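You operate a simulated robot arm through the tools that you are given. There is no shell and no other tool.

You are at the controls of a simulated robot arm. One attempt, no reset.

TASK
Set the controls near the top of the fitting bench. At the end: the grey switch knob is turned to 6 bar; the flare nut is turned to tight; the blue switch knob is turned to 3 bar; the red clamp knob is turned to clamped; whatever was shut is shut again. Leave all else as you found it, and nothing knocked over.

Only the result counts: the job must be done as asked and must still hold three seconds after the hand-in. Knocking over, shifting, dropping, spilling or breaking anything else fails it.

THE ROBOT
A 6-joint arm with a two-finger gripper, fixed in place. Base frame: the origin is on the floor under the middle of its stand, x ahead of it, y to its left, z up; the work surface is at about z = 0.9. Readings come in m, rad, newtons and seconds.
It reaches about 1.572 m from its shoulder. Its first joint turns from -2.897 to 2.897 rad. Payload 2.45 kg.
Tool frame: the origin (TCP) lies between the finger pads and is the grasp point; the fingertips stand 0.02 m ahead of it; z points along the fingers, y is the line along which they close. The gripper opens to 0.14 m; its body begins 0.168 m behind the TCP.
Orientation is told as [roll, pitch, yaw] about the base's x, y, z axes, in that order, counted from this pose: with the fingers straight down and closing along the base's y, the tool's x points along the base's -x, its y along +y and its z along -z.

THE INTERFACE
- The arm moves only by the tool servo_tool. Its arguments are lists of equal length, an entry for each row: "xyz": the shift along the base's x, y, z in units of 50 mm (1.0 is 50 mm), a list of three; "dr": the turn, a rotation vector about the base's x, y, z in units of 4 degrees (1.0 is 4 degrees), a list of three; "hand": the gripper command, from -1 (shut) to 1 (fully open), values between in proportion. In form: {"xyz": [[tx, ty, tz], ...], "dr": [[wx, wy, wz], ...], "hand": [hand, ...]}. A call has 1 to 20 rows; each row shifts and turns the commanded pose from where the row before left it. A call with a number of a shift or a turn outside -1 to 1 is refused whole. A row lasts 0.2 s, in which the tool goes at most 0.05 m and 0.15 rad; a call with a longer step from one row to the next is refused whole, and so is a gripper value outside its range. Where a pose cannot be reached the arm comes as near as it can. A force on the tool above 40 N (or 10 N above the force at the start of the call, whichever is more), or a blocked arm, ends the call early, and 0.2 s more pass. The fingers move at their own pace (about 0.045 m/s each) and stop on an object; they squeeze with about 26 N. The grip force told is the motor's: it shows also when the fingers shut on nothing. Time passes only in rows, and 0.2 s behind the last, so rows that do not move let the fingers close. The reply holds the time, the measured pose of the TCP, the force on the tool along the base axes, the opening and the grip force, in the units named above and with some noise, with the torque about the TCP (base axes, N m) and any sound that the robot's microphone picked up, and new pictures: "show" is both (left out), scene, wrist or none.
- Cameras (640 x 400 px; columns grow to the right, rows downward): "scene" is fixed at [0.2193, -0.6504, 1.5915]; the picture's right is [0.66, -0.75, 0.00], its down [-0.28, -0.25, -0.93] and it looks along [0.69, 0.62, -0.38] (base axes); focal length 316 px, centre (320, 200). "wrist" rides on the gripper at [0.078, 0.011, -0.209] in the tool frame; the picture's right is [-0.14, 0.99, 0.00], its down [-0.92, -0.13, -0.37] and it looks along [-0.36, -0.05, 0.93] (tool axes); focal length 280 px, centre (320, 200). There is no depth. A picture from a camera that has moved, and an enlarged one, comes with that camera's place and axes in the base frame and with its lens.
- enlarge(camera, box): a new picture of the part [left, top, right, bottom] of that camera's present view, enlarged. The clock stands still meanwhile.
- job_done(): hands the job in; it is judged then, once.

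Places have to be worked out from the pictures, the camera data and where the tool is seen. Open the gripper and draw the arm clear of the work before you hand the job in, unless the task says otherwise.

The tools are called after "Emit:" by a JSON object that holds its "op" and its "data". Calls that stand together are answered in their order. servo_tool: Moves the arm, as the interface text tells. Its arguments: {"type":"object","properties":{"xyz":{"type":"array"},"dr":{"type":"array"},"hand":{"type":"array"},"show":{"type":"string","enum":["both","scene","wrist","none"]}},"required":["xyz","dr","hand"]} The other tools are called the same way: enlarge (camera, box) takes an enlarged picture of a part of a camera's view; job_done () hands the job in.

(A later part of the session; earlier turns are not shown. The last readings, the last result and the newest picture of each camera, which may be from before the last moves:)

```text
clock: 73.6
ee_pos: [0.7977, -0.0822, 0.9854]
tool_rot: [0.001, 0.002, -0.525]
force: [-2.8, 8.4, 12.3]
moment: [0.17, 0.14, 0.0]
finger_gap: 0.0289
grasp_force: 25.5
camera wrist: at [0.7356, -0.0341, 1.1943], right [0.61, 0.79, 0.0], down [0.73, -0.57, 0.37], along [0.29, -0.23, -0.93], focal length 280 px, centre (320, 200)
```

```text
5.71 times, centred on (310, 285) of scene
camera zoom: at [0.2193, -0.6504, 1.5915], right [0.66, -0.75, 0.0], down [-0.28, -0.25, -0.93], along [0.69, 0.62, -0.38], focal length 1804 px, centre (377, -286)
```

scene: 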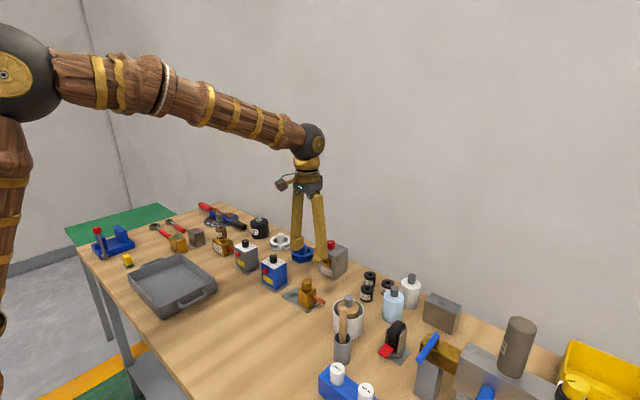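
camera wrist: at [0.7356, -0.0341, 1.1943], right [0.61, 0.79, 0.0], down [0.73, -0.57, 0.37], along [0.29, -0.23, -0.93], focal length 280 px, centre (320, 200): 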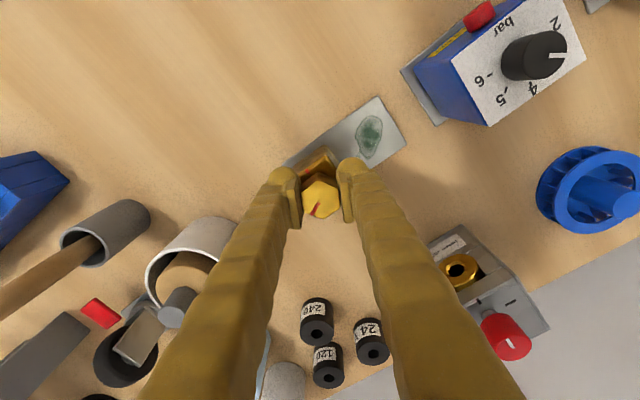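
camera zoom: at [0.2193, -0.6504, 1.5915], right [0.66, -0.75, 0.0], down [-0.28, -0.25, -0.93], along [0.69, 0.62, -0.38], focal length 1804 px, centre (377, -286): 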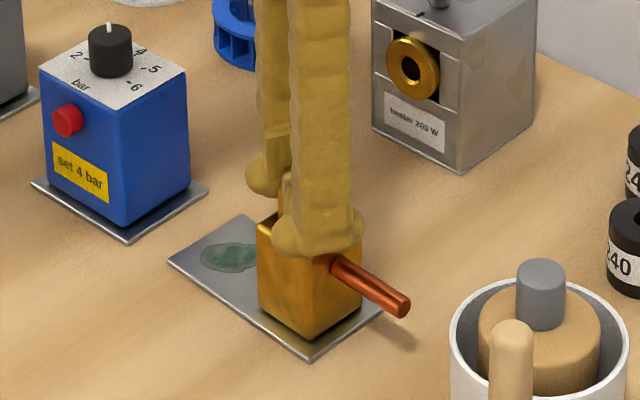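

The nut is turned −60° and the block has drifted only about −2°. I'll open, rise 6 mm, and rotate back +60° to regrip the next flats.

Emit:
{"op": "servo_tool", "data": {"xyz": [[0, 0, 0.02], [0, 0, 0], [0, 0, 0.11], [0, 0, 0], [0, 0, 0], [0, 0, 0], [0, 0, 0], [0, 0, 0], [0, 0, 0], [0, 0, 0], [0, 0, 0], [0, 0, 0], [0, 0, 0], [0, 0, 0], [0, 0, 0], [0, 0, 0], [0, 0, 0], [0, 0, 0], [0, 0, 0]], "dr": [[0, 0, 0], [0, 0, 0], [0, 0, 0], [0, 0, 1], [0, 0, 1], [0, 0, 1], [0, 0, 1], [0, 0, 1], [0, 0, 1], [0, 0, 1], [0, 0, 1], [0, 0, 1], [0, 0, 1], [0, 0, 1], [0, 0, 1], [0, 0, 1], [0, 0, 1], [0, 0, 1], [0, 0, 0]], "hand": [-0.25, -0.25, -0.25, -0.25, -0.25, -0.25, -0.25, -0.25, -0.25, -0.25, -0.25, -0.25, -0.25, -0.25, -0.25, -0.25, -0.25, -0.25, -0.25], "show": "wrist"}}

Emit:
{"op": "enlarge", "data": {"camera": "wrist", "box": [240, 110, 400, 210]}}

Emit:
{"op": "enlarge", "data": {"camera": "scene", "box": [275, 250, 345, 320]}}

```text
clock: 77.6
ee_pos: [0.7979, -0.0818, 0.992]
tool_rot: [0.0, -0.002, 0.525]
force: [-0.9, -0.8, -0.2]
moment: [-0.01, 0.03, -0.03]
finger_gap: 0.0526
grasp_force: 0.0
camera wrist: at [0.7242, -0.1124, 1.2], right [-0.38, 0.93, 0.0], down [0.86, 0.35, 0.37], along [0.34, 0.14, -0.93], focal length 280 px, centre (320, 200)
```

wrist: 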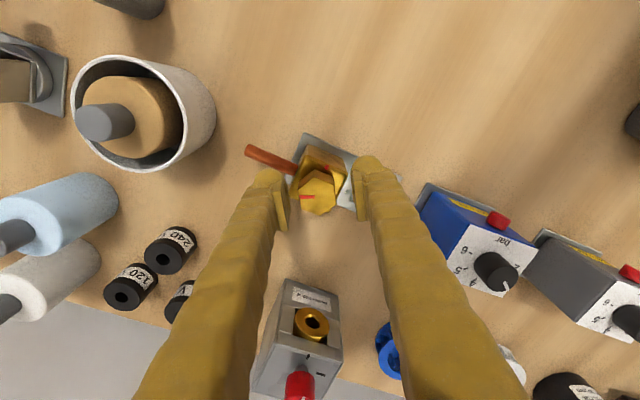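

```text
4.00 times, centred on (320, 160) of wrist
camera zoom: at [0.7242, -0.1124, 1.2], right [-0.38, 0.93, 0.0], down [0.86, 0.35, 0.37], along [0.34, 0.14, -0.93], focal length 1122 px, centre (320, 360)
```

zoom: 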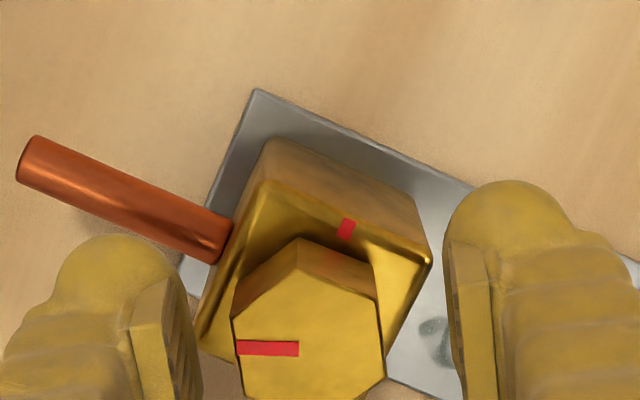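

```text
5.71 times, centred on (310, 285) of scene
camera zoom: at [0.2193, -0.6504, 1.5915], right [0.66, -0.75, 0.0], down [-0.28, -0.25, -0.93], along [0.69, 0.62, -0.38], focal length 1804 px, centre (377, -286)
```

zoom: 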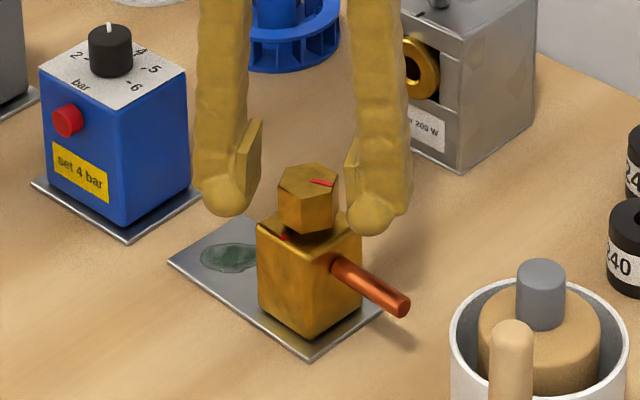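

The nut mark has moved 60° clockwise. The gripper is still centred on the nut's original axis, so closing will also nudge the block back the 2 mm it drifted. I'll close, press and turn −28°.

Emit:
{"op": "servo_tool", "data": {"xyz": [[0, 0, 0], [0, 0, 0], [0, 0, 0], [0, 0, 0], [0, 0, -0.035], [0, 0, -0.03], [0, 0, -0.006], [0, 0, -0.006], [0, 0, -0.006], [0, 0, -0.006], [0, 0, -0.006], [0, 0, -0.006], [0, 0, -0.006], [0, 0, 0]], "dr": [[0, 0, 0], [0, 0, 0], [0, 0, 0], [0, 0, 0], [0, 0, 0], [0, 0, 0], [0, 0, -1], [0, 0, -1], [0, 0, -1], [0, 0, -1], [0, 0, -1], [0, 0, -1], [0, 0, -1], [0, 0, 0]], "hand": [-0.4, -0.6, -1, -1, -1, -1, -1, -1, -1, -1, -1, -1, -1, -1], "show": "wrist"}}

Emit:
{"op": "enlarge", "data": {"camera": "wrist", "box": [240, 110, 400, 210]}}

Emit:
{"op": "enlarge", "data": {"camera": "scene", "box": [275, 250, 345, 320]}}

```text
clock: 80.6
ee_pos: [0.7977, -0.0812, 0.9859]
tool_rot: [-0.001, -0.001, 0.035]
force: [-4.4, 7.9, 13.4]
moment: [0.14, 0.11, 0.0]
finger_gap: 0.0291
grasp_force: 26.0
camera wrist: at [0.7196, -0.0747, 1.195], right [0.1, 0.99, 0.0], down [0.92, -0.1, 0.37], along [0.37, -0.04, -0.93], focal length 280 px, centre (320, 200)
```

wrist: 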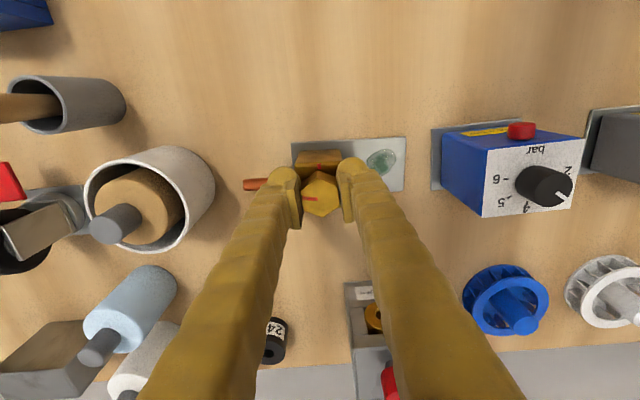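

```text
4.00 times, centred on (320, 160) of wrist
camera zoom: at [0.7196, -0.0747, 1.195], right [0.1, 0.99, 0.0], down [0.92, -0.1, 0.37], along [0.37, -0.04, -0.93], focal length 1122 px, centre (320, 360)
```

zoom: 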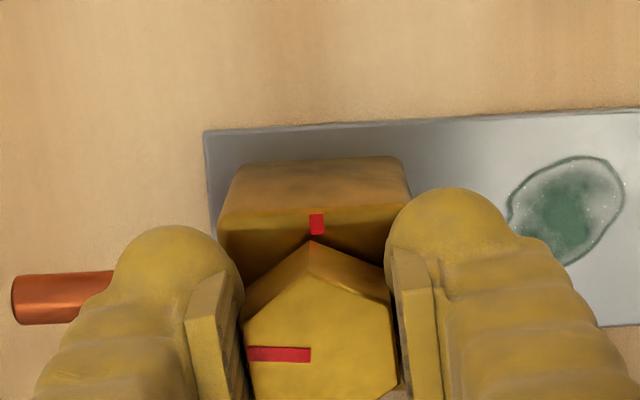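

```text
5.71 times, centred on (310, 285) of scene
camera zoom: at [0.2193, -0.6504, 1.5915], right [0.66, -0.75, 0.0], down [-0.28, -0.25, -0.93], along [0.69, 0.62, -0.38], focal length 1804 px, centre (377, -286)
```

zoom: 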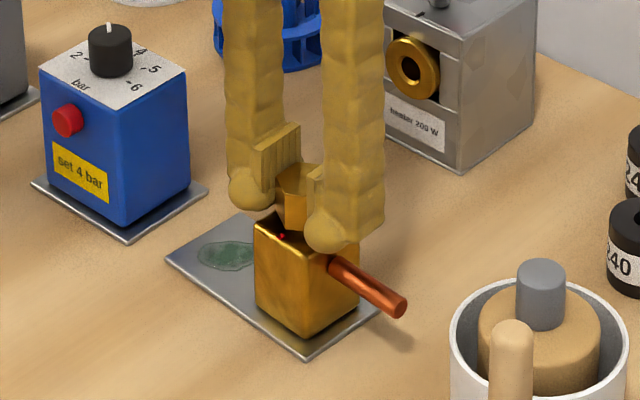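

The block is at about −3°, which is acceptable for now. I'll continue −32° to finish the second stroke.

Emit:
{"op": "servo_tool", "data": {"xyz": [[0, 0, -0.007], [0, 0, -0.005], [0, 0, -0.005], [0, 0, -0.005], [0, 0, -0.004], [0, 0, -0.004], [0, 0, -0.004], [0, 0, -0.004], [0, 0, 0]], "dr": [[0, 0, -1], [0, 0, -1], [0, 0, -1], [0, 0, -1], [0, 0, -1], [0, 0, -1], [0, 0, -1], [0, 0, -1], [0, 0, 0]], "hand": [-1, -1, -1, -1, -1, -1, -1, -1, -1], "show": "wrist"}}

Emit:
{"op": "enlarge", "data": {"camera": "wrist", "box": [240, 110, 400, 210]}}

Emit:
{"op": "enlarge", "data": {"camera": "scene", "box": [275, 250, 345, 320]}}

```text
clock: 82.6
ee_pos: [0.7978, -0.0804, 0.9835]
tool_rot: [0.0, 0.001, -0.523]
force: [-4.6, 6.4, 14.1]
moment: [0.19, 0.15, 0.04]
finger_gap: 0.0287
grasp_force: 26.4
camera wrist: at [0.7347, -0.034, 1.1929], right [0.61, 0.79, 0.0], down [0.73, -0.57, 0.37], along [0.29, -0.23, -0.93], focal length 280 px, centre (320, 200)
```

wrist: 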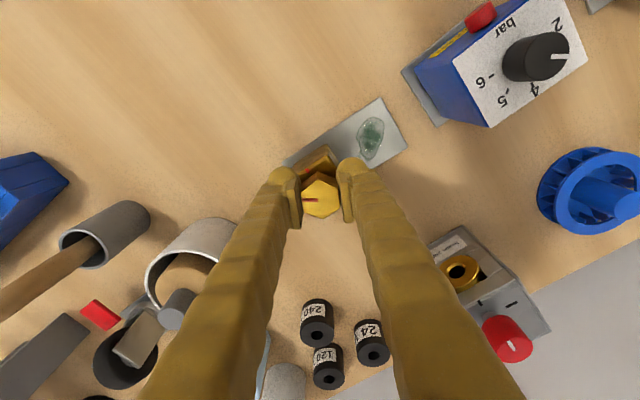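

```text
4.00 times, centred on (320, 160) of wrist
camera zoom: at [0.7347, -0.034, 1.1929], right [0.61, 0.79, 0.0], down [0.73, -0.57, 0.37], along [0.29, -0.23, -0.93], focal length 1122 px, centre (320, 360)
```

zoom: 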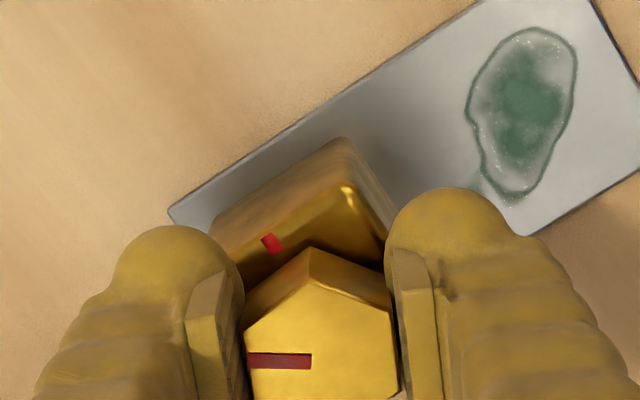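

```text
5.71 times, centred on (310, 285) of scene
camera zoom: at [0.2193, -0.6504, 1.5915], right [0.66, -0.75, 0.0], down [-0.28, -0.25, -0.93], along [0.69, 0.62, -0.38], focal length 1804 px, centre (377, -286)
```

zoom: 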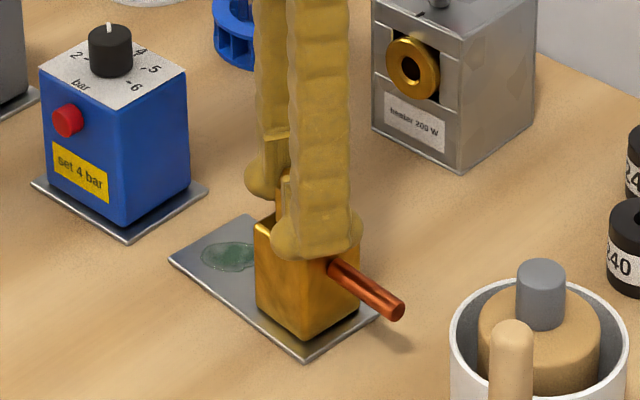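

The block is at −4.4° now, and about 54° of nut rotation remains. I'll lift slightly as I did with the switch, to carry the block back to square and about 2 mm toward its original place.

Emit:
{"op": "servo_tool", "data": {"xyz": [[0, 0, 0.03], [0, 0, 0.03], [0, 0, 0.01], [0, 0, 0]], "dr": [[0, 0, 0], [0, 0, 0], [0, 0, 0], [0, 0, 0]], "hand": [-1, -1, -1, -1], "show": "none"}}

```text
clock: 83.6
ee_pos: [0.7978, -0.0806, 0.9874]
tool_rot: [0.001, -0.001, -0.524]
force: [0.4, 0.5, -2.3]
moment: [-0.03, -0.01, 0.0]
finger_gap: 0.0289
grasp_force: 26.3
```

Emit:
{"op": "servo_tool", "data": {"xyz": [[0, 0, 0.02], [0, 0, 0], [0, 0, 0], [0, 0, 0]], "dr": [[0, 0, 0], [0, 0, 0.55], [0, 0, 0.55], [0, 0, 0]], "hand": [-1, -1, -1, -1], "show": "wrist"}}

Emit:
{"op": "enlarge", "data": {"camera": "wrist", "box": [240, 110, 400, 210]}}

Emit:
{"op": "enlarge", "data": {"camera": "scene", "box": [275, 250, 345, 320]}}

```text
clock: 84.6
ee_pos: [0.7987, -0.0811, 0.9888]
tool_rot: [0.0, 0.0, -0.446]
force: [-0.4, 0.4, -3.8]
moment: [-0.01, -0.02, -0.02]
finger_gap: 0.029
grasp_force: 26.1
camera wrist: at [0.7321, -0.0387, 1.1979], right [0.55, 0.83, 0.0], down [0.78, -0.51, 0.37], along [0.31, -0.2, -0.93], focal length 280 px, centre (320, 200)
```

wrist: 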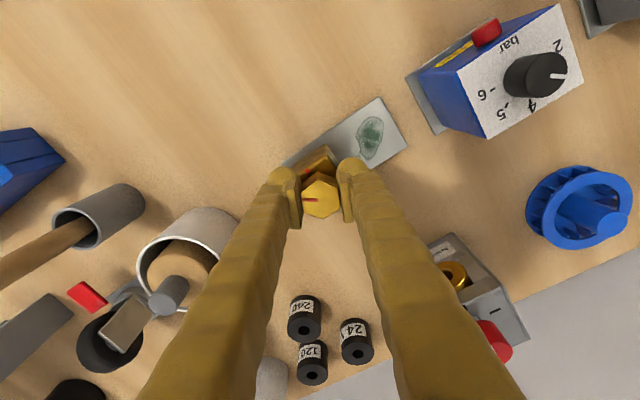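

```text
4.00 times, centred on (320, 160) of wrist
camera zoom: at [0.7321, -0.0387, 1.1979], right [0.55, 0.83, 0.0], down [0.78, -0.51, 0.37], along [0.31, -0.2, -0.93], focal length 1122 px, centre (320, 360)
```

zoom: 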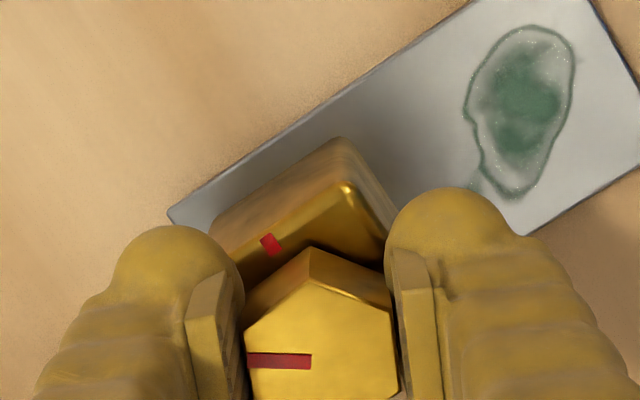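

```text
5.71 times, centred on (310, 285) of scene
camera zoom: at [0.2193, -0.6504, 1.5915], right [0.66, -0.75, 0.0], down [-0.28, -0.25, -0.93], along [0.69, 0.62, -0.38], focal length 1804 px, centre (377, -286)
```

zoom: 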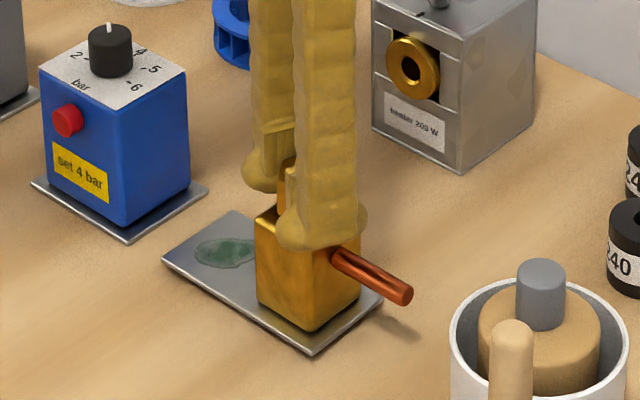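

The block is lifted about 2 mm and back to about +1° yaw. I'll shift it (−1, +1.2) mm toward its start, set it down, open, rise a little and rotate back to +30°.

Emit:
{"op": "servo_tool", "data": {"xyz": [[-0.02, 0.024, 0], [0, 0, -0.02], [0, 0, -0.03], [0, 0, 0], [0, 0, 0], [0, 0, 0], [0, 0, 0.1], [0, 0, 0], [0, 0, 0], [0, 0, 0], [0, 0, 0], [0, 0, 0], [0, 0, 0], [0, 0, 0], [0, 0, 0], [0, 0, 0], [0, 0, 0], [0, 0, 0], [0, 0, 0], [0, 0, 0]], "dr": [[0, 0, 0], [0, 0, 0], [0, 0, 0], [0, 0, 0], [0, 0, 0], [0, 0, 0], [0, 0, 0], [0, 0, 1], [0, 0, 1], [0, 0, 1], [0, 0, 1], [0, 0, 1], [0, 0, 1], [0, 0, 1], [0, 0, 1], [0, 0, 1], [0, 0, 1], [0, 0, 1], [0, 0, 1], [0, 0, 1]], "hand": [-1, -1, -1, -1, -0.25, -0.25, -0.25, -0.25, -0.25, -0.25, -0.25, -0.25, -0.25, -0.25, -0.25, -0.25, -0.25, -0.25, -0.25, -0.25], "show": "wrist"}}

Emit:
{"op": "enlarge", "data": {"camera": "wrist", "box": [240, 100, 400, 220]}}

Emit:
{"op": "enlarge", "data": {"camera": "scene", "box": [275, 250, 345, 320]}}

```text
clock: 88.8
ee_pos: [0.7969, -0.0811, 0.9908]
tool_rot: [-0.001, -0.002, 0.461]
force: [-0.4, 0.9, 0.5]
moment: [-0.02, -0.01, -0.04]
finger_gap: 0.0526
grasp_force: 0.0
camera wrist: at [0.7214, -0.1071, 1.1995], right [-0.32, 0.95, 0.0], down [0.88, 0.3, 0.37], along [0.35, 0.12, -0.93], focal length 280 px, centre (320, 200)
```

wrist: 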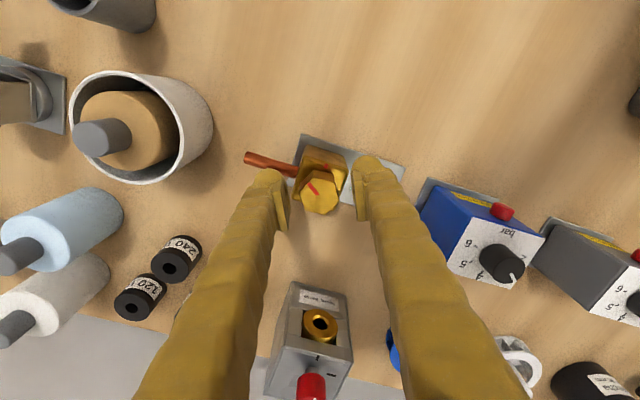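

```text
3.33 times, centred on (320, 160) of wrist
camera zoom: at [0.7214, -0.1071, 1.1995], right [-0.32, 0.95, 0.0], down [0.88, 0.3, 0.37], along [0.35, 0.12, -0.93], focal length 935 px, centre (320, 333)
```

zoom: 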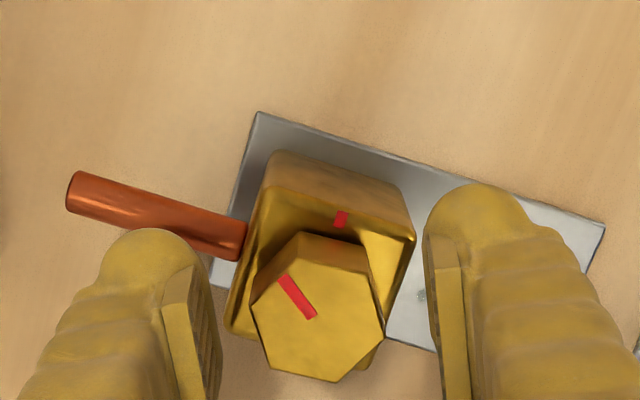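

```text
5.71 times, centred on (310, 285) of scene
camera zoom: at [0.2193, -0.6504, 1.5915], right [0.66, -0.75, 0.0], down [-0.28, -0.25, -0.93], along [0.69, 0.62, -0.38], focal length 1804 px, centre (377, -286)
```

zoom: 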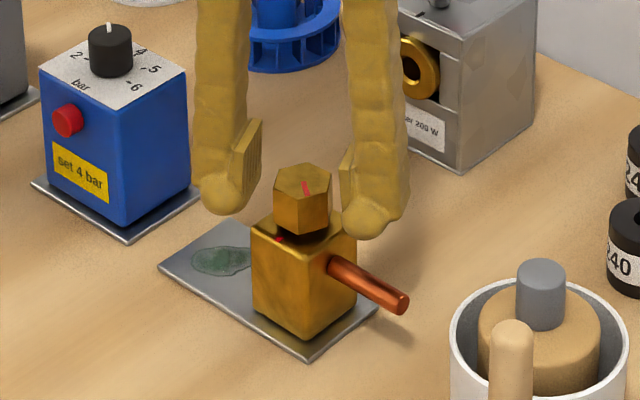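

The nut mark now reads about −121°. The gripper has to align with the flats at 124°, so I'll turn +8° more, close, press and start the third stroke (−28°).

Emit:
{"op": "servo_tool", "data": {"xyz": [[0, 0, 0], [0, 0, 0], [0, 0, 0], [0, 0, 0], [0, 0, 0], [0, 0, 0], [0, 0, -0.035], [0, 0, -0.03], [0, 0, -0.006], [0, 0, -0.006], [0, 0, -0.006], [0, 0, -0.006], [0, 0, -0.006], [0, 0, -0.006], [0, 0, -0.006], [0, 0, 0]], "dr": [[0, 0, 1], [0, 0, 1], [0, 0, 0], [0, 0, 0], [0, 0, 0], [0, 0, 0], [0, 0, 0], [0, 0, 0], [0, 0, -1], [0, 0, -1], [0, 0, -1], [0, 0, -1], [0, 0, -1], [0, 0, -1], [0, 0, -1], [0, 0, 0]], "hand": [-0.25, -0.25, -0.4, -0.6, -1, -1, -1, -1, -1, -1, -1, -1, -1, -1, -1, -1], "show": "wrist"}}

Emit:
{"op": "enlarge", "data": {"camera": "wrist", "box": [240, 110, 400, 210]}}

Emit:
{"op": "enlarge", "data": {"camera": "scene", "box": [275, 250, 345, 320]}}

```text
clock: 92.2
ee_pos: [0.7974, -0.0806, 0.9875]
tool_rot: [-0.001, 0.001, 0.113]
force: [-3.6, 8.5, 15.0]
moment: [0.17, 0.04, -0.02]
finger_gap: 0.0291
grasp_force: 26.0
camera wrist: at [0.7174, -0.0795, 1.1954], right [0.03, 1.0, 0.0], down [0.93, -0.03, 0.37], along [0.37, -0.01, -0.93], focal length 280 px, centre (320, 200)
```

wrist: 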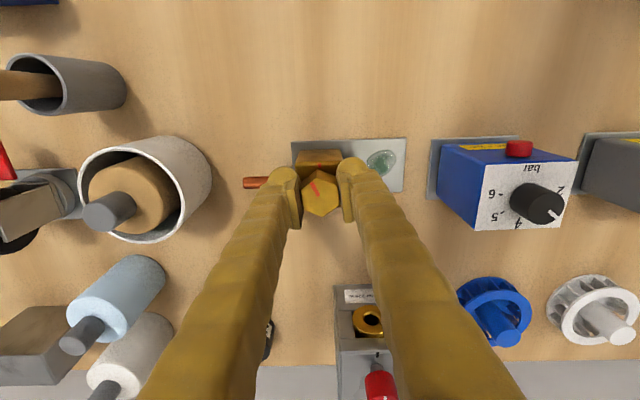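

```text
4.00 times, centred on (320, 160) of wrist
camera zoom: at [0.7174, -0.0795, 1.1954], right [0.03, 1.0, 0.0], down [0.93, -0.03, 0.37], along [0.37, -0.01, -0.93], focal length 1122 px, centre (320, 360)
```

zoom: 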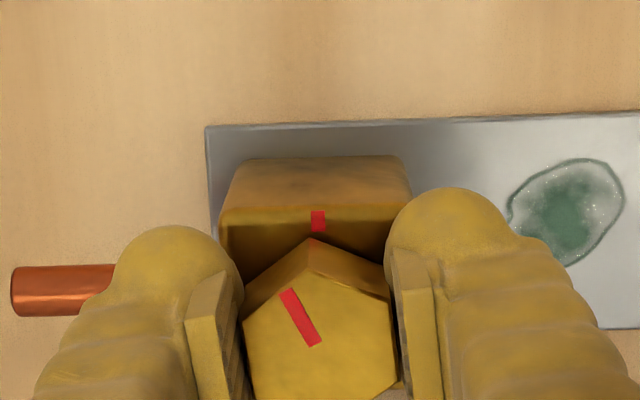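

```text
5.71 times, centred on (310, 285) of scene
camera zoom: at [0.2193, -0.6504, 1.5915], right [0.66, -0.75, 0.0], down [-0.28, -0.25, -0.93], along [0.69, 0.62, -0.38], focal length 1804 px, centre (377, -286)
```

zoom: 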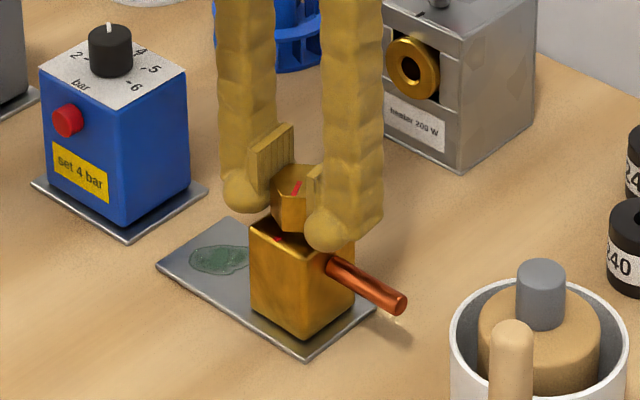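

The block is back at about +0.4° yaw. I'll zoom on the nut mark to measure the remaining angle accurately.

Emit:
{"op": "enlarge", "data": {"camera": "wrist", "box": [297, 155, 345, 220]}}

Emit:
{"op": "enlarge", "data": {"camera": "scene", "box": [298, 272, 326, 300]}}

```text
6.15 times, centred on (321, 188) of wrist
camera zoom: at [0.7174, -0.0795, 1.1954], right [0.03, 1.0, 0.0], down [0.93, -0.03, 0.37], along [0.37, -0.01, -0.93], focal length 1726 px, centre (314, 277)
```

zoom: 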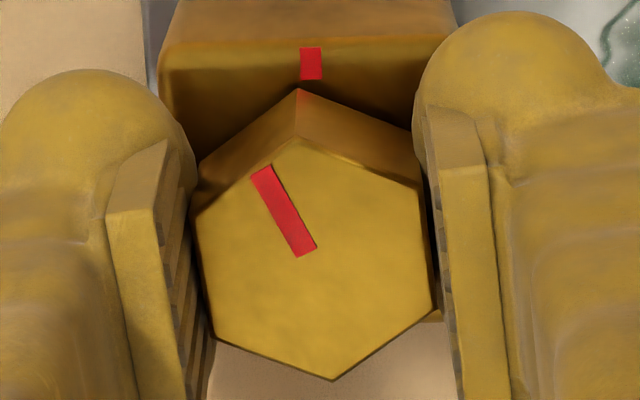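

```text
14.29 times, centred on (312, 286) of scene
camera zoom: at [0.2193, -0.6504, 1.5915], right [0.66, -0.75, 0.0], down [-0.28, -0.25, -0.93], along [0.69, 0.62, -0.38], focal length 4509 px, centre (434, -1029)
```

zoom: 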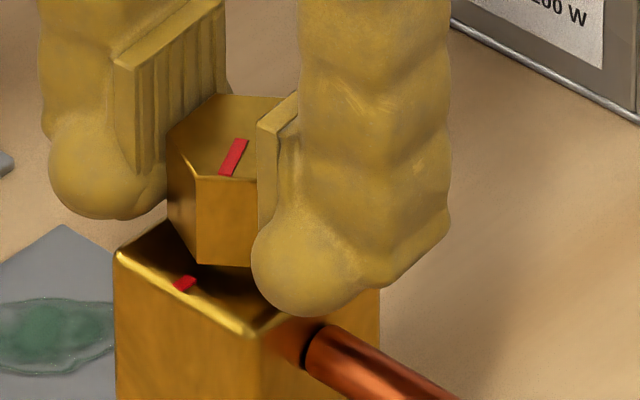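

The nut mark measures −154°, so about −25.5° remains. I'll turn that under press.

Emit:
{"op": "servo_tool", "data": {"xyz": [[0, 0, -0.01], [0, 0, -0.006], [0, 0, -0.006], [0, 0, -0.006], [0, 0, -0.006], [0, 0, -0.004], [0, 0, -0.004], [0, 0, 0]], "dr": [[0, 0, -1], [0, 0, -1], [0, 0, -1], [0, 0, -1], [0, 0, -1], [0, 0, -1], [0, 0, -0.4], [0, 0, 0]], "hand": [-1, -1, -1, -1, -1, -1, -1, -1], "show": "wrist"}}

Emit:
{"op": "enlarge", "data": {"camera": "wrist", "box": [297, 155, 345, 220]}}

Emit:
{"op": "enlarge", "data": {"camera": "wrist", "box": [240, 110, 400, 210]}}

Emit:
{"op": "enlarge", "data": {"camera": "scene", "box": [275, 250, 345, 320]}}

```text
clock: 94.0
ee_pos: [0.7966, -0.0813, 0.9848]
tool_rot: [0.0, 0.0, -0.336]
force: [5.7, 4.7, 12.3]
moment: [-0.01, -0.3, 0.01]
finger_gap: 0.029
grasp_force: 25.8
camera wrist: at [0.726, -0.046, 1.1929], right [0.46, 0.89, 0.0], down [0.83, -0.42, 0.37], along [0.33, -0.17, -0.93], focal length 280 px, centre (320, 200)
```

wrist: 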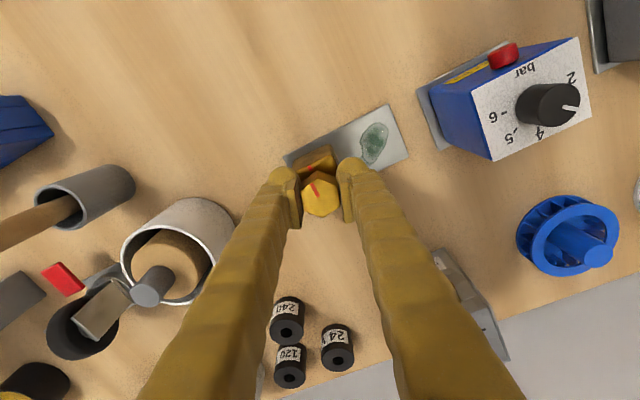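

```text
6.15 times, centred on (321, 188) of wrist
camera zoom: at [0.726, -0.046, 1.1929], right [0.46, 0.89, 0.0], down [0.83, -0.42, 0.37], along [0.33, -0.17, -0.93], focal length 1726 px, centre (314, 277)
```

zoom: 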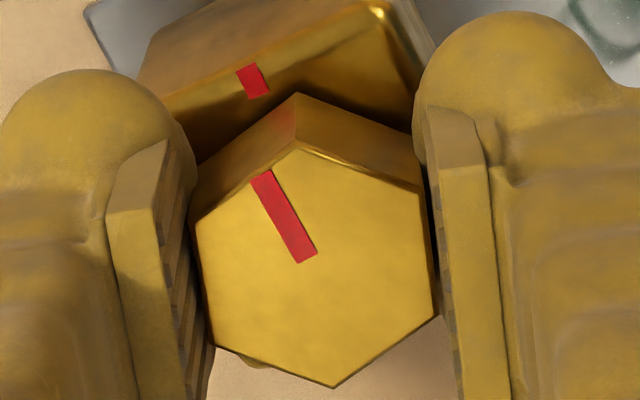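

```text
4.00 times, centred on (320, 160) of wrist
camera zoom: at [0.726, -0.046, 1.1929], right [0.46, 0.89, 0.0], down [0.83, -0.42, 0.37], along [0.33, -0.17, -0.93], focal length 1122 px, centre (320, 360)
```

zoom: 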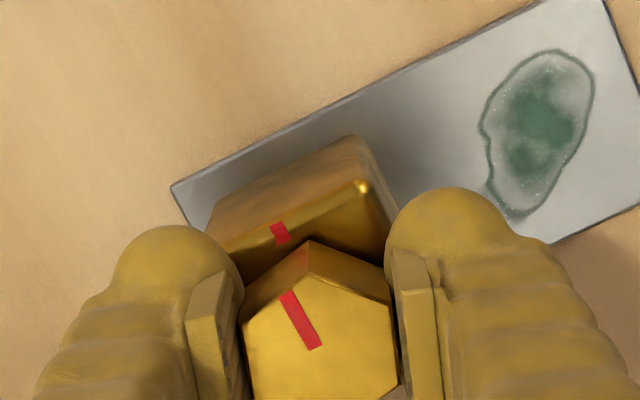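

```text
5.71 times, centred on (310, 285) of scene
camera zoom: at [0.2193, -0.6504, 1.5915], right [0.66, -0.75, 0.0], down [-0.28, -0.25, -0.93], along [0.69, 0.62, -0.38], focal length 1804 px, centre (377, -286)
```

zoom: 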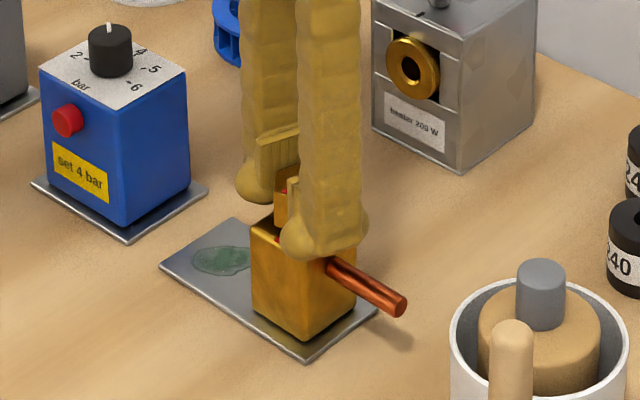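

The nut mark is at −179.5° with the block at 0.0° yaw, so the marks are aligned (tight). The block sits about 2.6 mm too far in −x, so I'll lift slightly, shift it +2.5 mm in x, set it down and release.

Emit:
{"op": "servo_tool", "data": {"xyz": [[0, 0, 0.03], [0, 0, 0.03], [0, 0, 0.02], [0.03, 0.01, 0], [0.02, 0, 0], [0, 0, 0], [0, 0, -0.02], [0, 0, -0.03], [0, 0, 0]], "dr": [[0, 0, 0], [0, 0, 0], [0, 0, 0], [0, 0, 0], [0, 0, 0], [0, 0, 0], [0, 0, 0], [0, 0, 0], [0, 0, 0]], "hand": [-1, -1, -1, -1, -1, -1, -1, -1, -1], "show": "wrist"}}

Emit:
{"op": "enlarge", "data": {"camera": "wrist", "box": [240, 110, 400, 210]}}

Emit:
{"op": "enlarge", "data": {"camera": "scene", "box": [275, 250, 345, 320]}}

```text
clock: 96.0
ee_pos: [0.8003, -0.0788, 0.9849]
tool_rot: [0.0, -0.001, -0.335]
force: [-0.8, 0.8, -2.6]
moment: [-0.03, -0.02, -0.05]
finger_gap: 0.0287
grasp_force: 26.0
camera wrist: at [0.7294, -0.0437, 1.1939], right [0.46, 0.89, 0.0], down [0.83, -0.42, 0.37], along [0.33, -0.17, -0.93], focal length 280 px, centre (320, 200)
```

wrist: 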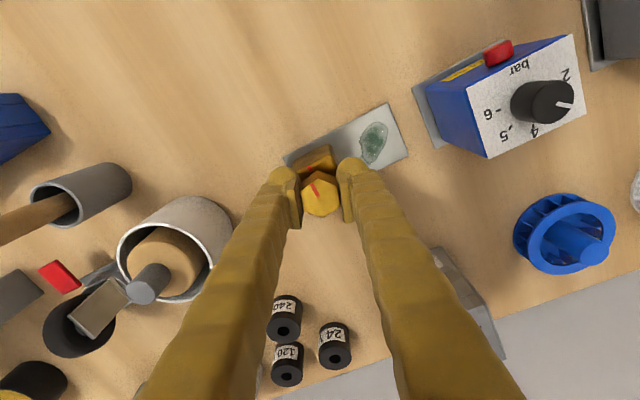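

```text
4.00 times, centred on (320, 160) of wrist
camera zoom: at [0.7294, -0.0437, 1.1939], right [0.46, 0.89, 0.0], down [0.83, -0.42, 0.37], along [0.33, -0.17, -0.93], focal length 1122 px, centre (320, 360)
```

zoom: 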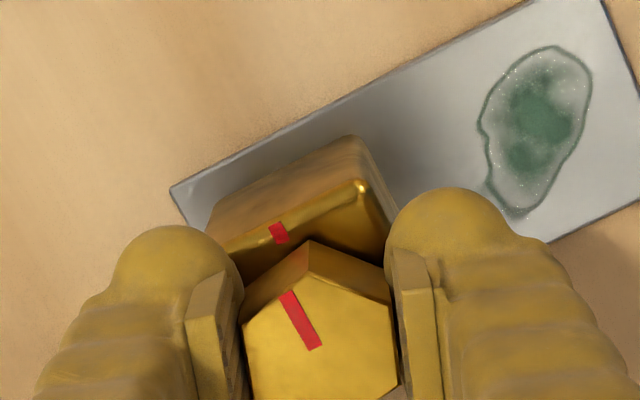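

```text
5.71 times, centred on (310, 285) of scene
camera zoom: at [0.2193, -0.6504, 1.5915], right [0.66, -0.75, 0.0], down [-0.28, -0.25, -0.93], along [0.69, 0.62, -0.38], focal length 1804 px, centre (377, -286)
```

zoom: 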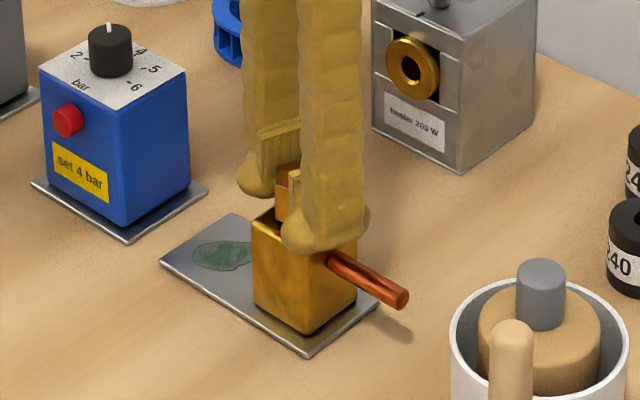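

The block is back over its original place (corners within 1–2 px, still lifted about 1 mm). I'll lower it the rest of the way, open and rise clear.

Emit:
{"op": "servo_tool", "data": {"xyz": [[0, 0, -0.03], [0, 0, 0], [0, 0, 0], [0, 0, 0], [0, 0, 0], [0, 0, 0.4], [0, 0, 0.7], [0, 0, 0]], "dr": [[0, 0, 0], [0, 0, 0], [0, 0, 0], [0, 0, 0], [0, 0, 0], [0, 0, 0], [0, 0, 0], [0, 0, 0]], "hand": [-1, -1, -0.25, -0.25, -0.25, -0.2, 0, 0], "show": "wrist"}}

Emit:
{"op": "enlarge", "data": {"camera": "wrist", "box": [260, 90, 390, 200]}}

Emit:
{"op": "enlarge", "data": {"camera": "scene", "box": [275, 250, 345, 320]}}

```text
clock: 97.8
ee_pos: [0.7991, -0.0793, 1.0415]
tool_rot: [0.0, 0.001, -0.335]
force: [0.0, -0.6, 0.3]
moment: [-0.01, 0.02, 0.0]
finger_gap: 0.0701
grasp_force: 0.0
camera wrist: at [0.7278, -0.0451, 1.2494], right [0.46, 0.89, 0.0], down [0.83, -0.42, 0.37], along [0.33, -0.17, -0.93], focal length 280 px, centre (320, 200)
```

wrist: 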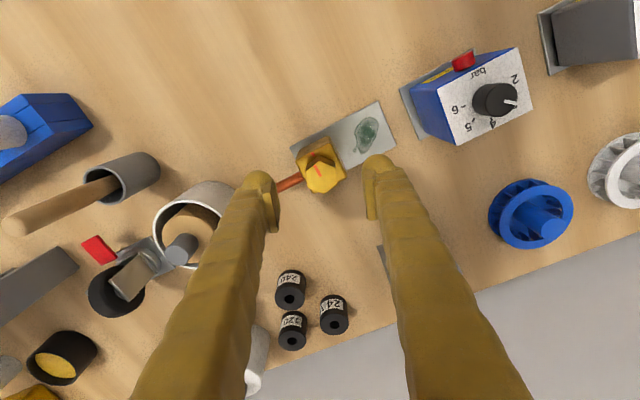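

```text
3.64 times, centred on (325, 145) of wrist
camera zoom: at [0.7278, -0.0451, 1.2494], right [0.46, 0.89, 0.0], down [0.83, -0.42, 0.37], along [0.33, -0.17, -0.93], focal length 1020 px, centre (302, 400)
```

zoom: 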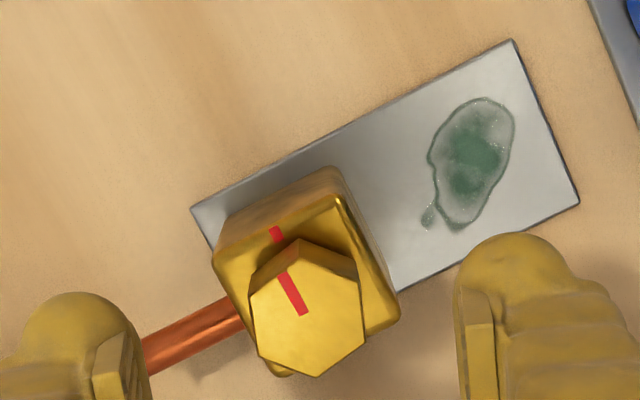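

```text
5.71 times, centred on (310, 285) of scene
camera zoom: at [0.2193, -0.6504, 1.5915], right [0.66, -0.75, 0.0], down [-0.28, -0.25, -0.93], along [0.69, 0.62, -0.38], focal length 1804 px, centre (377, -286)
```

zoom: 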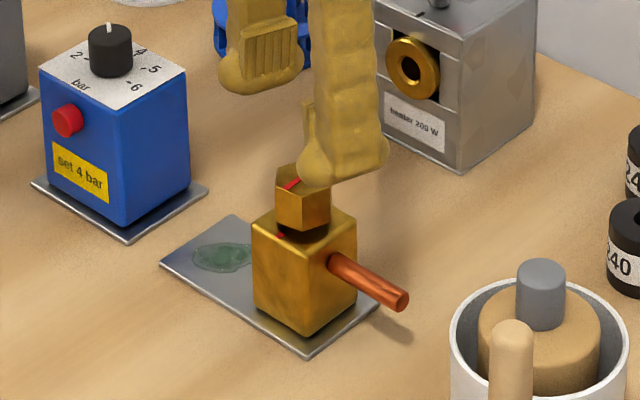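

The nut mark lines up with the block mark and the block sits where it started. Next is the red clamp knob: I'll rise and move above it at yaw 0 to look.

Emit:
{"op": "servo_tool", "data": {"xyz": [[0, 0, 0.6], [0.2, 0.1, 0.6], [0.6, 0.15, 0.3], [0.6, 0.15, 0], [0.6, 0.15, 0], [0.6, 0.15, 0], [0.6, 0.15, 0], [0.4, 0.07, 0], [0, 0, 0]], "dr": [[0, 0, 1], [0, 0, 1], [0, 0, 1], [0, 0, 1], [0, 0, 0.8], [0, 0, 0], [0, 0, 0], [0, 0, 0], [0, 0, 0]], "hand": [0, 0, 0, 0, 0, 0, 0, 0, 0]}}

Emit:
{"op": "enlarge", "data": {"camera": "wrist", "box": [260, 70, 380, 190]}}

Emit:
{"op": "enlarge", "data": {"camera": "scene", "box": [305, 230, 360, 285]}}

```text
clock: 99.8
ee_pos: [0.9793, -0.0327, 1.115]
tool_rot: [-0.001, -0.001, 0.0]
force: [0.5, 0.0, 0.3]
moment: [0.01, -0.02, 0.02]
finger_gap: 0.0701
grasp_force: 0.1
camera wrist: at [0.901, -0.0227, 1.3228], right [0.14, 0.99, 0.0], down [0.92, -0.13, 0.37], along [0.36, -0.05, -0.93], focal length 280 px, centre (320, 200)
```

scene: 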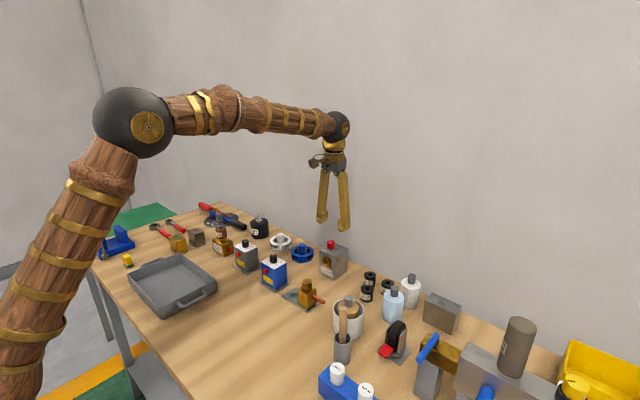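
wrist: 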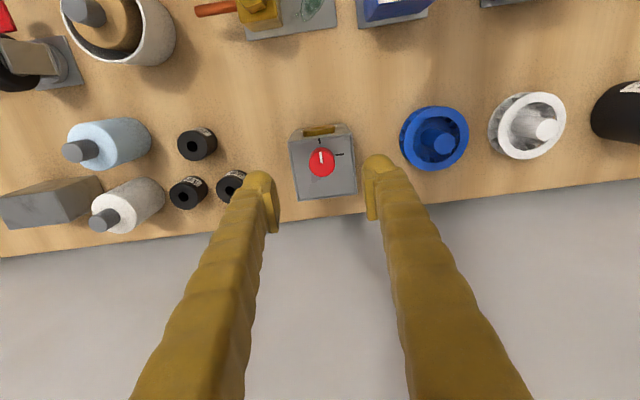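

```text
3.33 times, centred on (320, 130) of wrist
camera zoom: at [0.901, -0.0227, 1.3228], right [0.14, 0.99, 0.0], down [0.92, -0.13, 0.37], along [0.36, -0.05, -0.93], focal length 935 px, centre (320, 433)
```

zoom: 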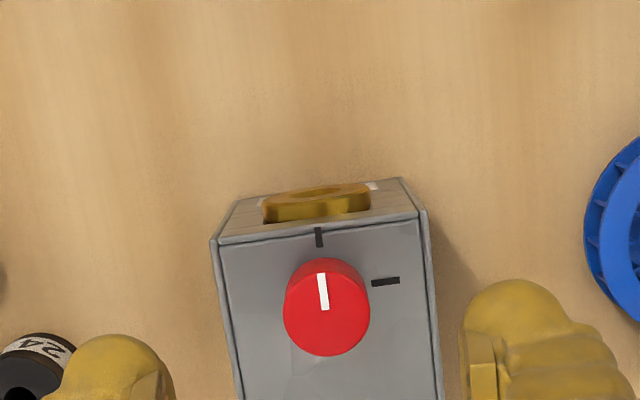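

```text
7.27 times, centred on (332, 258) of scene
camera zoom: at [0.2193, -0.6504, 1.5915], right [0.66, -0.75, 0.0], down [-0.28, -0.25, -0.93], along [0.69, 0.62, -0.38], focal length 2296 px, centre (229, -218)
```

zoom: 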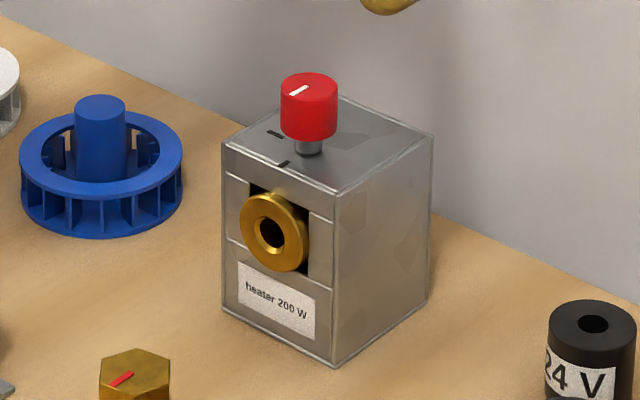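

The pointer is at 178° (the −x mark), the other mark is on the +y side, and the axis is near (0.976, −0.032) with its top at 1.031. I'll yaw to +44°, go lower, and check the centring.

Emit:
{"op": "servo_tool", "data": {"xyz": [[-0.06, 0, -0.1], [0, 0, -0.1], [0, 0, -0.1], [0, 0, -0.1], [0, 0, -0.1], [0, 0, -0.1], [0, 0, -0.1], [0, 0, -0.1], [0, 0, -0.1], [0, 0, -0.1], [0, 0, 0], [0, 0, 0]], "dr": [[0, 0, 1], [0, 0, 1], [0, 0, 1], [0, 0, 1], [0, 0, 1], [0, 0, 1], [0, 0, 1], [0, 0, 1], [0, 0, 1], [0, 0, 1], [0, 0, 1], [0, 0, 0]], "hand": [-0.2, -0.2, -0.2, -0.2, -0.2, -0.2, -0.2, -0.2, -0.2, -0.2, -0.2, -0.2], "show": "wrist"}}

Emit:
{"op": "enlarge", "data": {"camera": "wrist", "box": [240, 110, 400, 220]}}

Emit:
{"op": "enlarge", "data": {"camera": "scene", "box": [305, 220, 365, 285]}}

```text
clock: 102.4
ee_pos: [0.9767, -0.0336, 1.0635]
tool_rot: [0.0, 0.0, 0.769]
force: [0.3, 0.1, -0.4]
moment: [0.01, 0.0, -0.02]
finger_gap: 0.0564
grasp_force: 0.1
camera wrist: at [0.9124, -0.0806, 1.2729], right [-0.59, 0.81, 0.0], down [0.75, 0.55, 0.37], along [0.3, 0.22, -0.93], focal length 280 px, centre (320, 200)
```

wrist: 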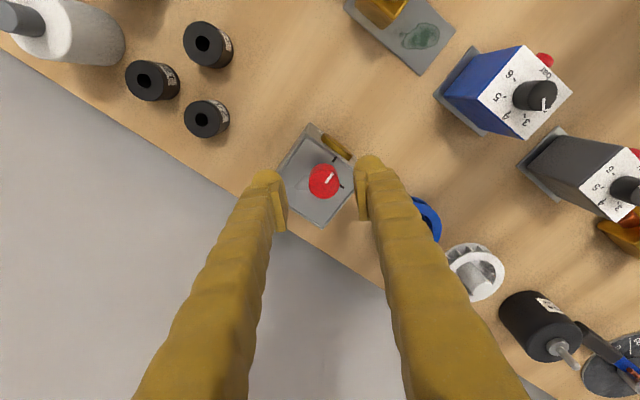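

```text
3.64 times, centred on (320, 165) of wrist
camera zoom: at [0.9124, -0.0806, 1.2729], right [-0.59, 0.81, 0.0], down [0.75, 0.55, 0.37], along [0.3, 0.22, -0.93], focal length 1020 px, centre (320, 327)
```

zoom: 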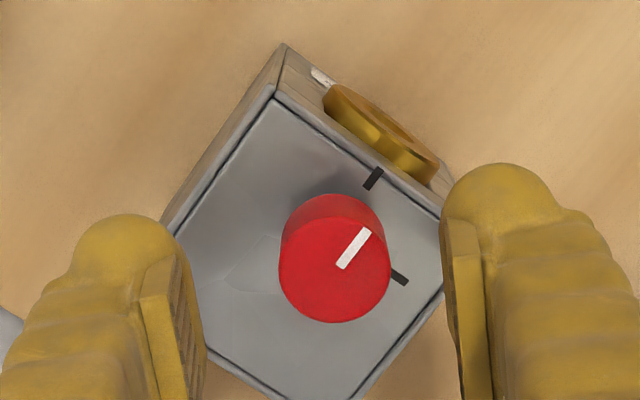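

```text
6.15 times, centred on (335, 252) of scene
camera zoom: at [0.2193, -0.6504, 1.5915], right [0.66, -0.75, 0.0], down [-0.28, -0.25, -0.93], along [0.69, 0.62, -0.38], focal length 1942 px, centre (228, -123)
```

zoom: 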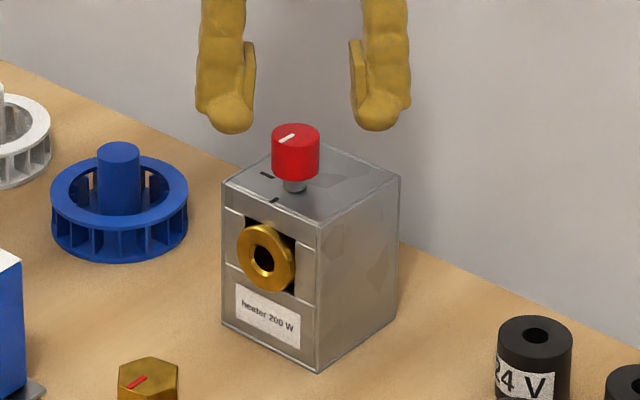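

The gripper needs a shift of about (−1.4, +2.2) mm. I'll trim, lower to z ≈ 1.026 and close on the red knob.

Emit:
{"op": "servo_tool", "data": {"xyz": [[-0.028, 0.045, -0.25], [0, 0, -0.3], [0, 0, -0.2], [0, 0, 0], [0, 0, 0], [0, 0, 0], [0, 0, 0]], "dr": [[0, 0, 0], [0, 0, 0], [0, 0, 0], [0, 0, 0], [0, 0, 0], [0, 0, 0], [0, 0, 0]], "hand": [-0.2, -0.2, -0.2, -0.4, -0.6, -1, -1], "show": "wrist"}}

Emit:
{"op": "enlarge", "data": {"camera": "wrist", "box": [240, 110, 400, 220]}}

Emit:
{"op": "enlarge", "data": {"camera": "scene", "box": [305, 220, 365, 285]}}

```text
clock: 104.0
ee_pos: [0.9746, -0.0317, 1.0264]
tool_rot: [0.0, 0.001, 0.767]
force: [-2.2, 0.7, 1.2]
moment: [-0.02, 0.07, -0.01]
finger_gap: 0.0265
grasp_force: 26.5
camera wrist: at [0.91, -0.0785, 1.2346], right [-0.59, 0.81, 0.0], down [0.75, 0.55, 0.37], along [0.3, 0.22, -0.93], focal length 280 px, centre (320, 200)
```

wrist: 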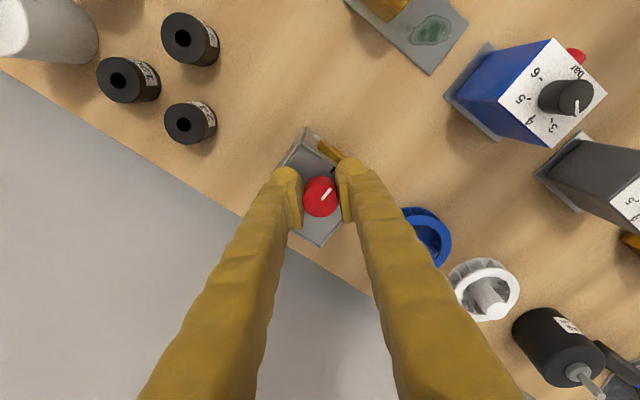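

```text
3.64 times, centred on (320, 165) of wrist
camera zoom: at [0.91, -0.0785, 1.2346], right [-0.59, 0.81, 0.0], down [0.75, 0.55, 0.37], along [0.3, 0.22, -0.93], focal length 1020 px, centre (320, 327)
```

zoom: 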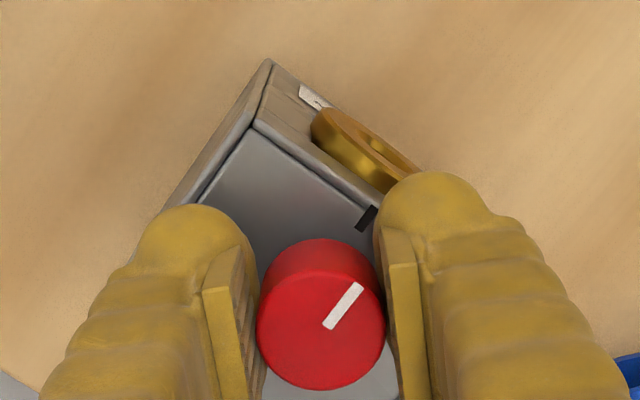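

```text
6.15 times, centred on (335, 252) of scene
camera zoom: at [0.2193, -0.6504, 1.5915], right [0.66, -0.75, 0.0], down [-0.28, -0.25, -0.93], along [0.69, 0.62, -0.38], focal length 1942 px, centre (228, -123)
```

zoom: 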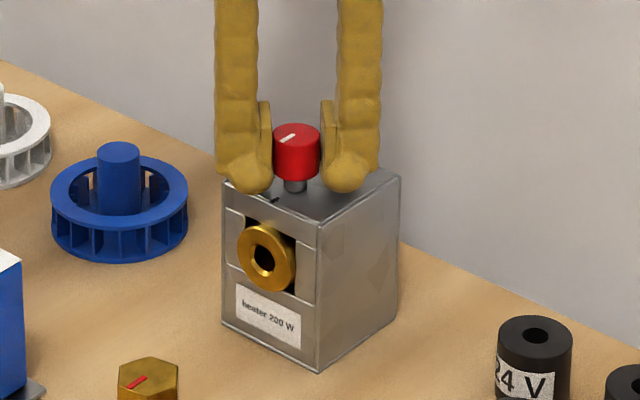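

Gripped (26.5 mm) and the housing hasn't moved. I'll press and turn −20° as a test.

Emit:
{"op": "servo_tool", "data": {"xyz": [[0, 0, -0.035], [0, 0, -0.03], [0, 0, -0.005], [0, 0, -0.005], [0, 0, -0.005], [0, 0, -0.005], [0, 0, -0.005], [0, 0, 0]], "dr": [[0, 0, 0], [0, 0, 0], [0, 0, -1], [0, 0, -1], [0, 0, -1], [0, 0, -1], [0, 0, -1], [0, 0, 0]], "hand": [-1, -1, -1, -1, -1, -1, -1, -1], "show": "wrist"}}

Emit:
{"op": "enlarge", "data": {"camera": "wrist", "box": [240, 110, 400, 220]}}

Emit:
{"op": "enlarge", "data": {"camera": "scene", "box": [305, 220, 365, 285]}}

```text
clock: 105.8
ee_pos: [0.974, -0.0327, 1.0228]
tool_rot: [0.0, 0.0, 0.417]
force: [0.4, 0.3, 0.7]
moment: [0.06, 0.08, -0.02]
finger_gap: 0.025
grasp_force: 25.9
camera wrist: at [0.8986, -0.0546, 1.2304], right [-0.28, 0.96, 0.0], down [0.89, 0.26, 0.37], along [0.35, 0.1, -0.93], focal length 280 px, centre (320, 200)
```

wrist: 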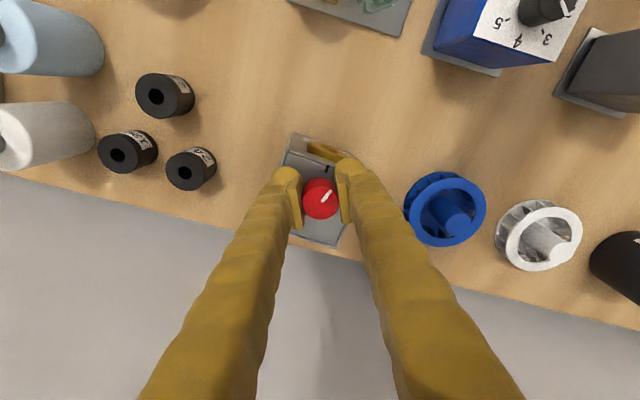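

```text
3.64 times, centred on (320, 165) of wrist
camera zoom: at [0.8986, -0.0546, 1.2304], right [-0.28, 0.96, 0.0], down [0.89, 0.26, 0.37], along [0.35, 0.1, -0.93], focal length 1020 px, centre (320, 327)
```

zoom: 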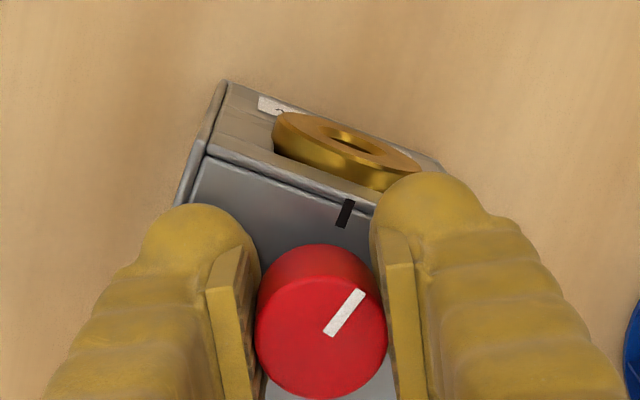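

```text
6.15 times, centred on (335, 252) of scene
camera zoom: at [0.2193, -0.6504, 1.5915], right [0.66, -0.75, 0.0], down [-0.28, -0.25, -0.93], along [0.69, 0.62, -0.38], focal length 1942 px, centre (228, -123)
```

zoom: 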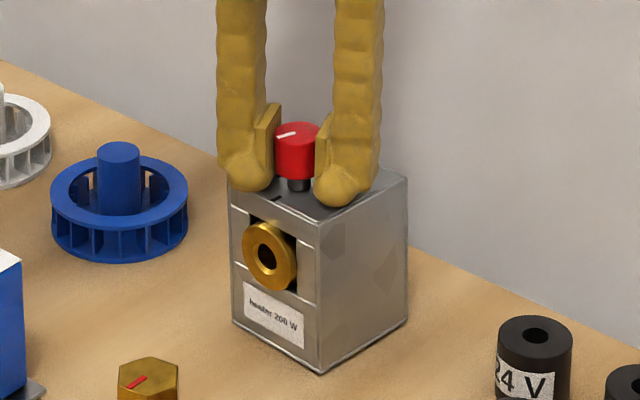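

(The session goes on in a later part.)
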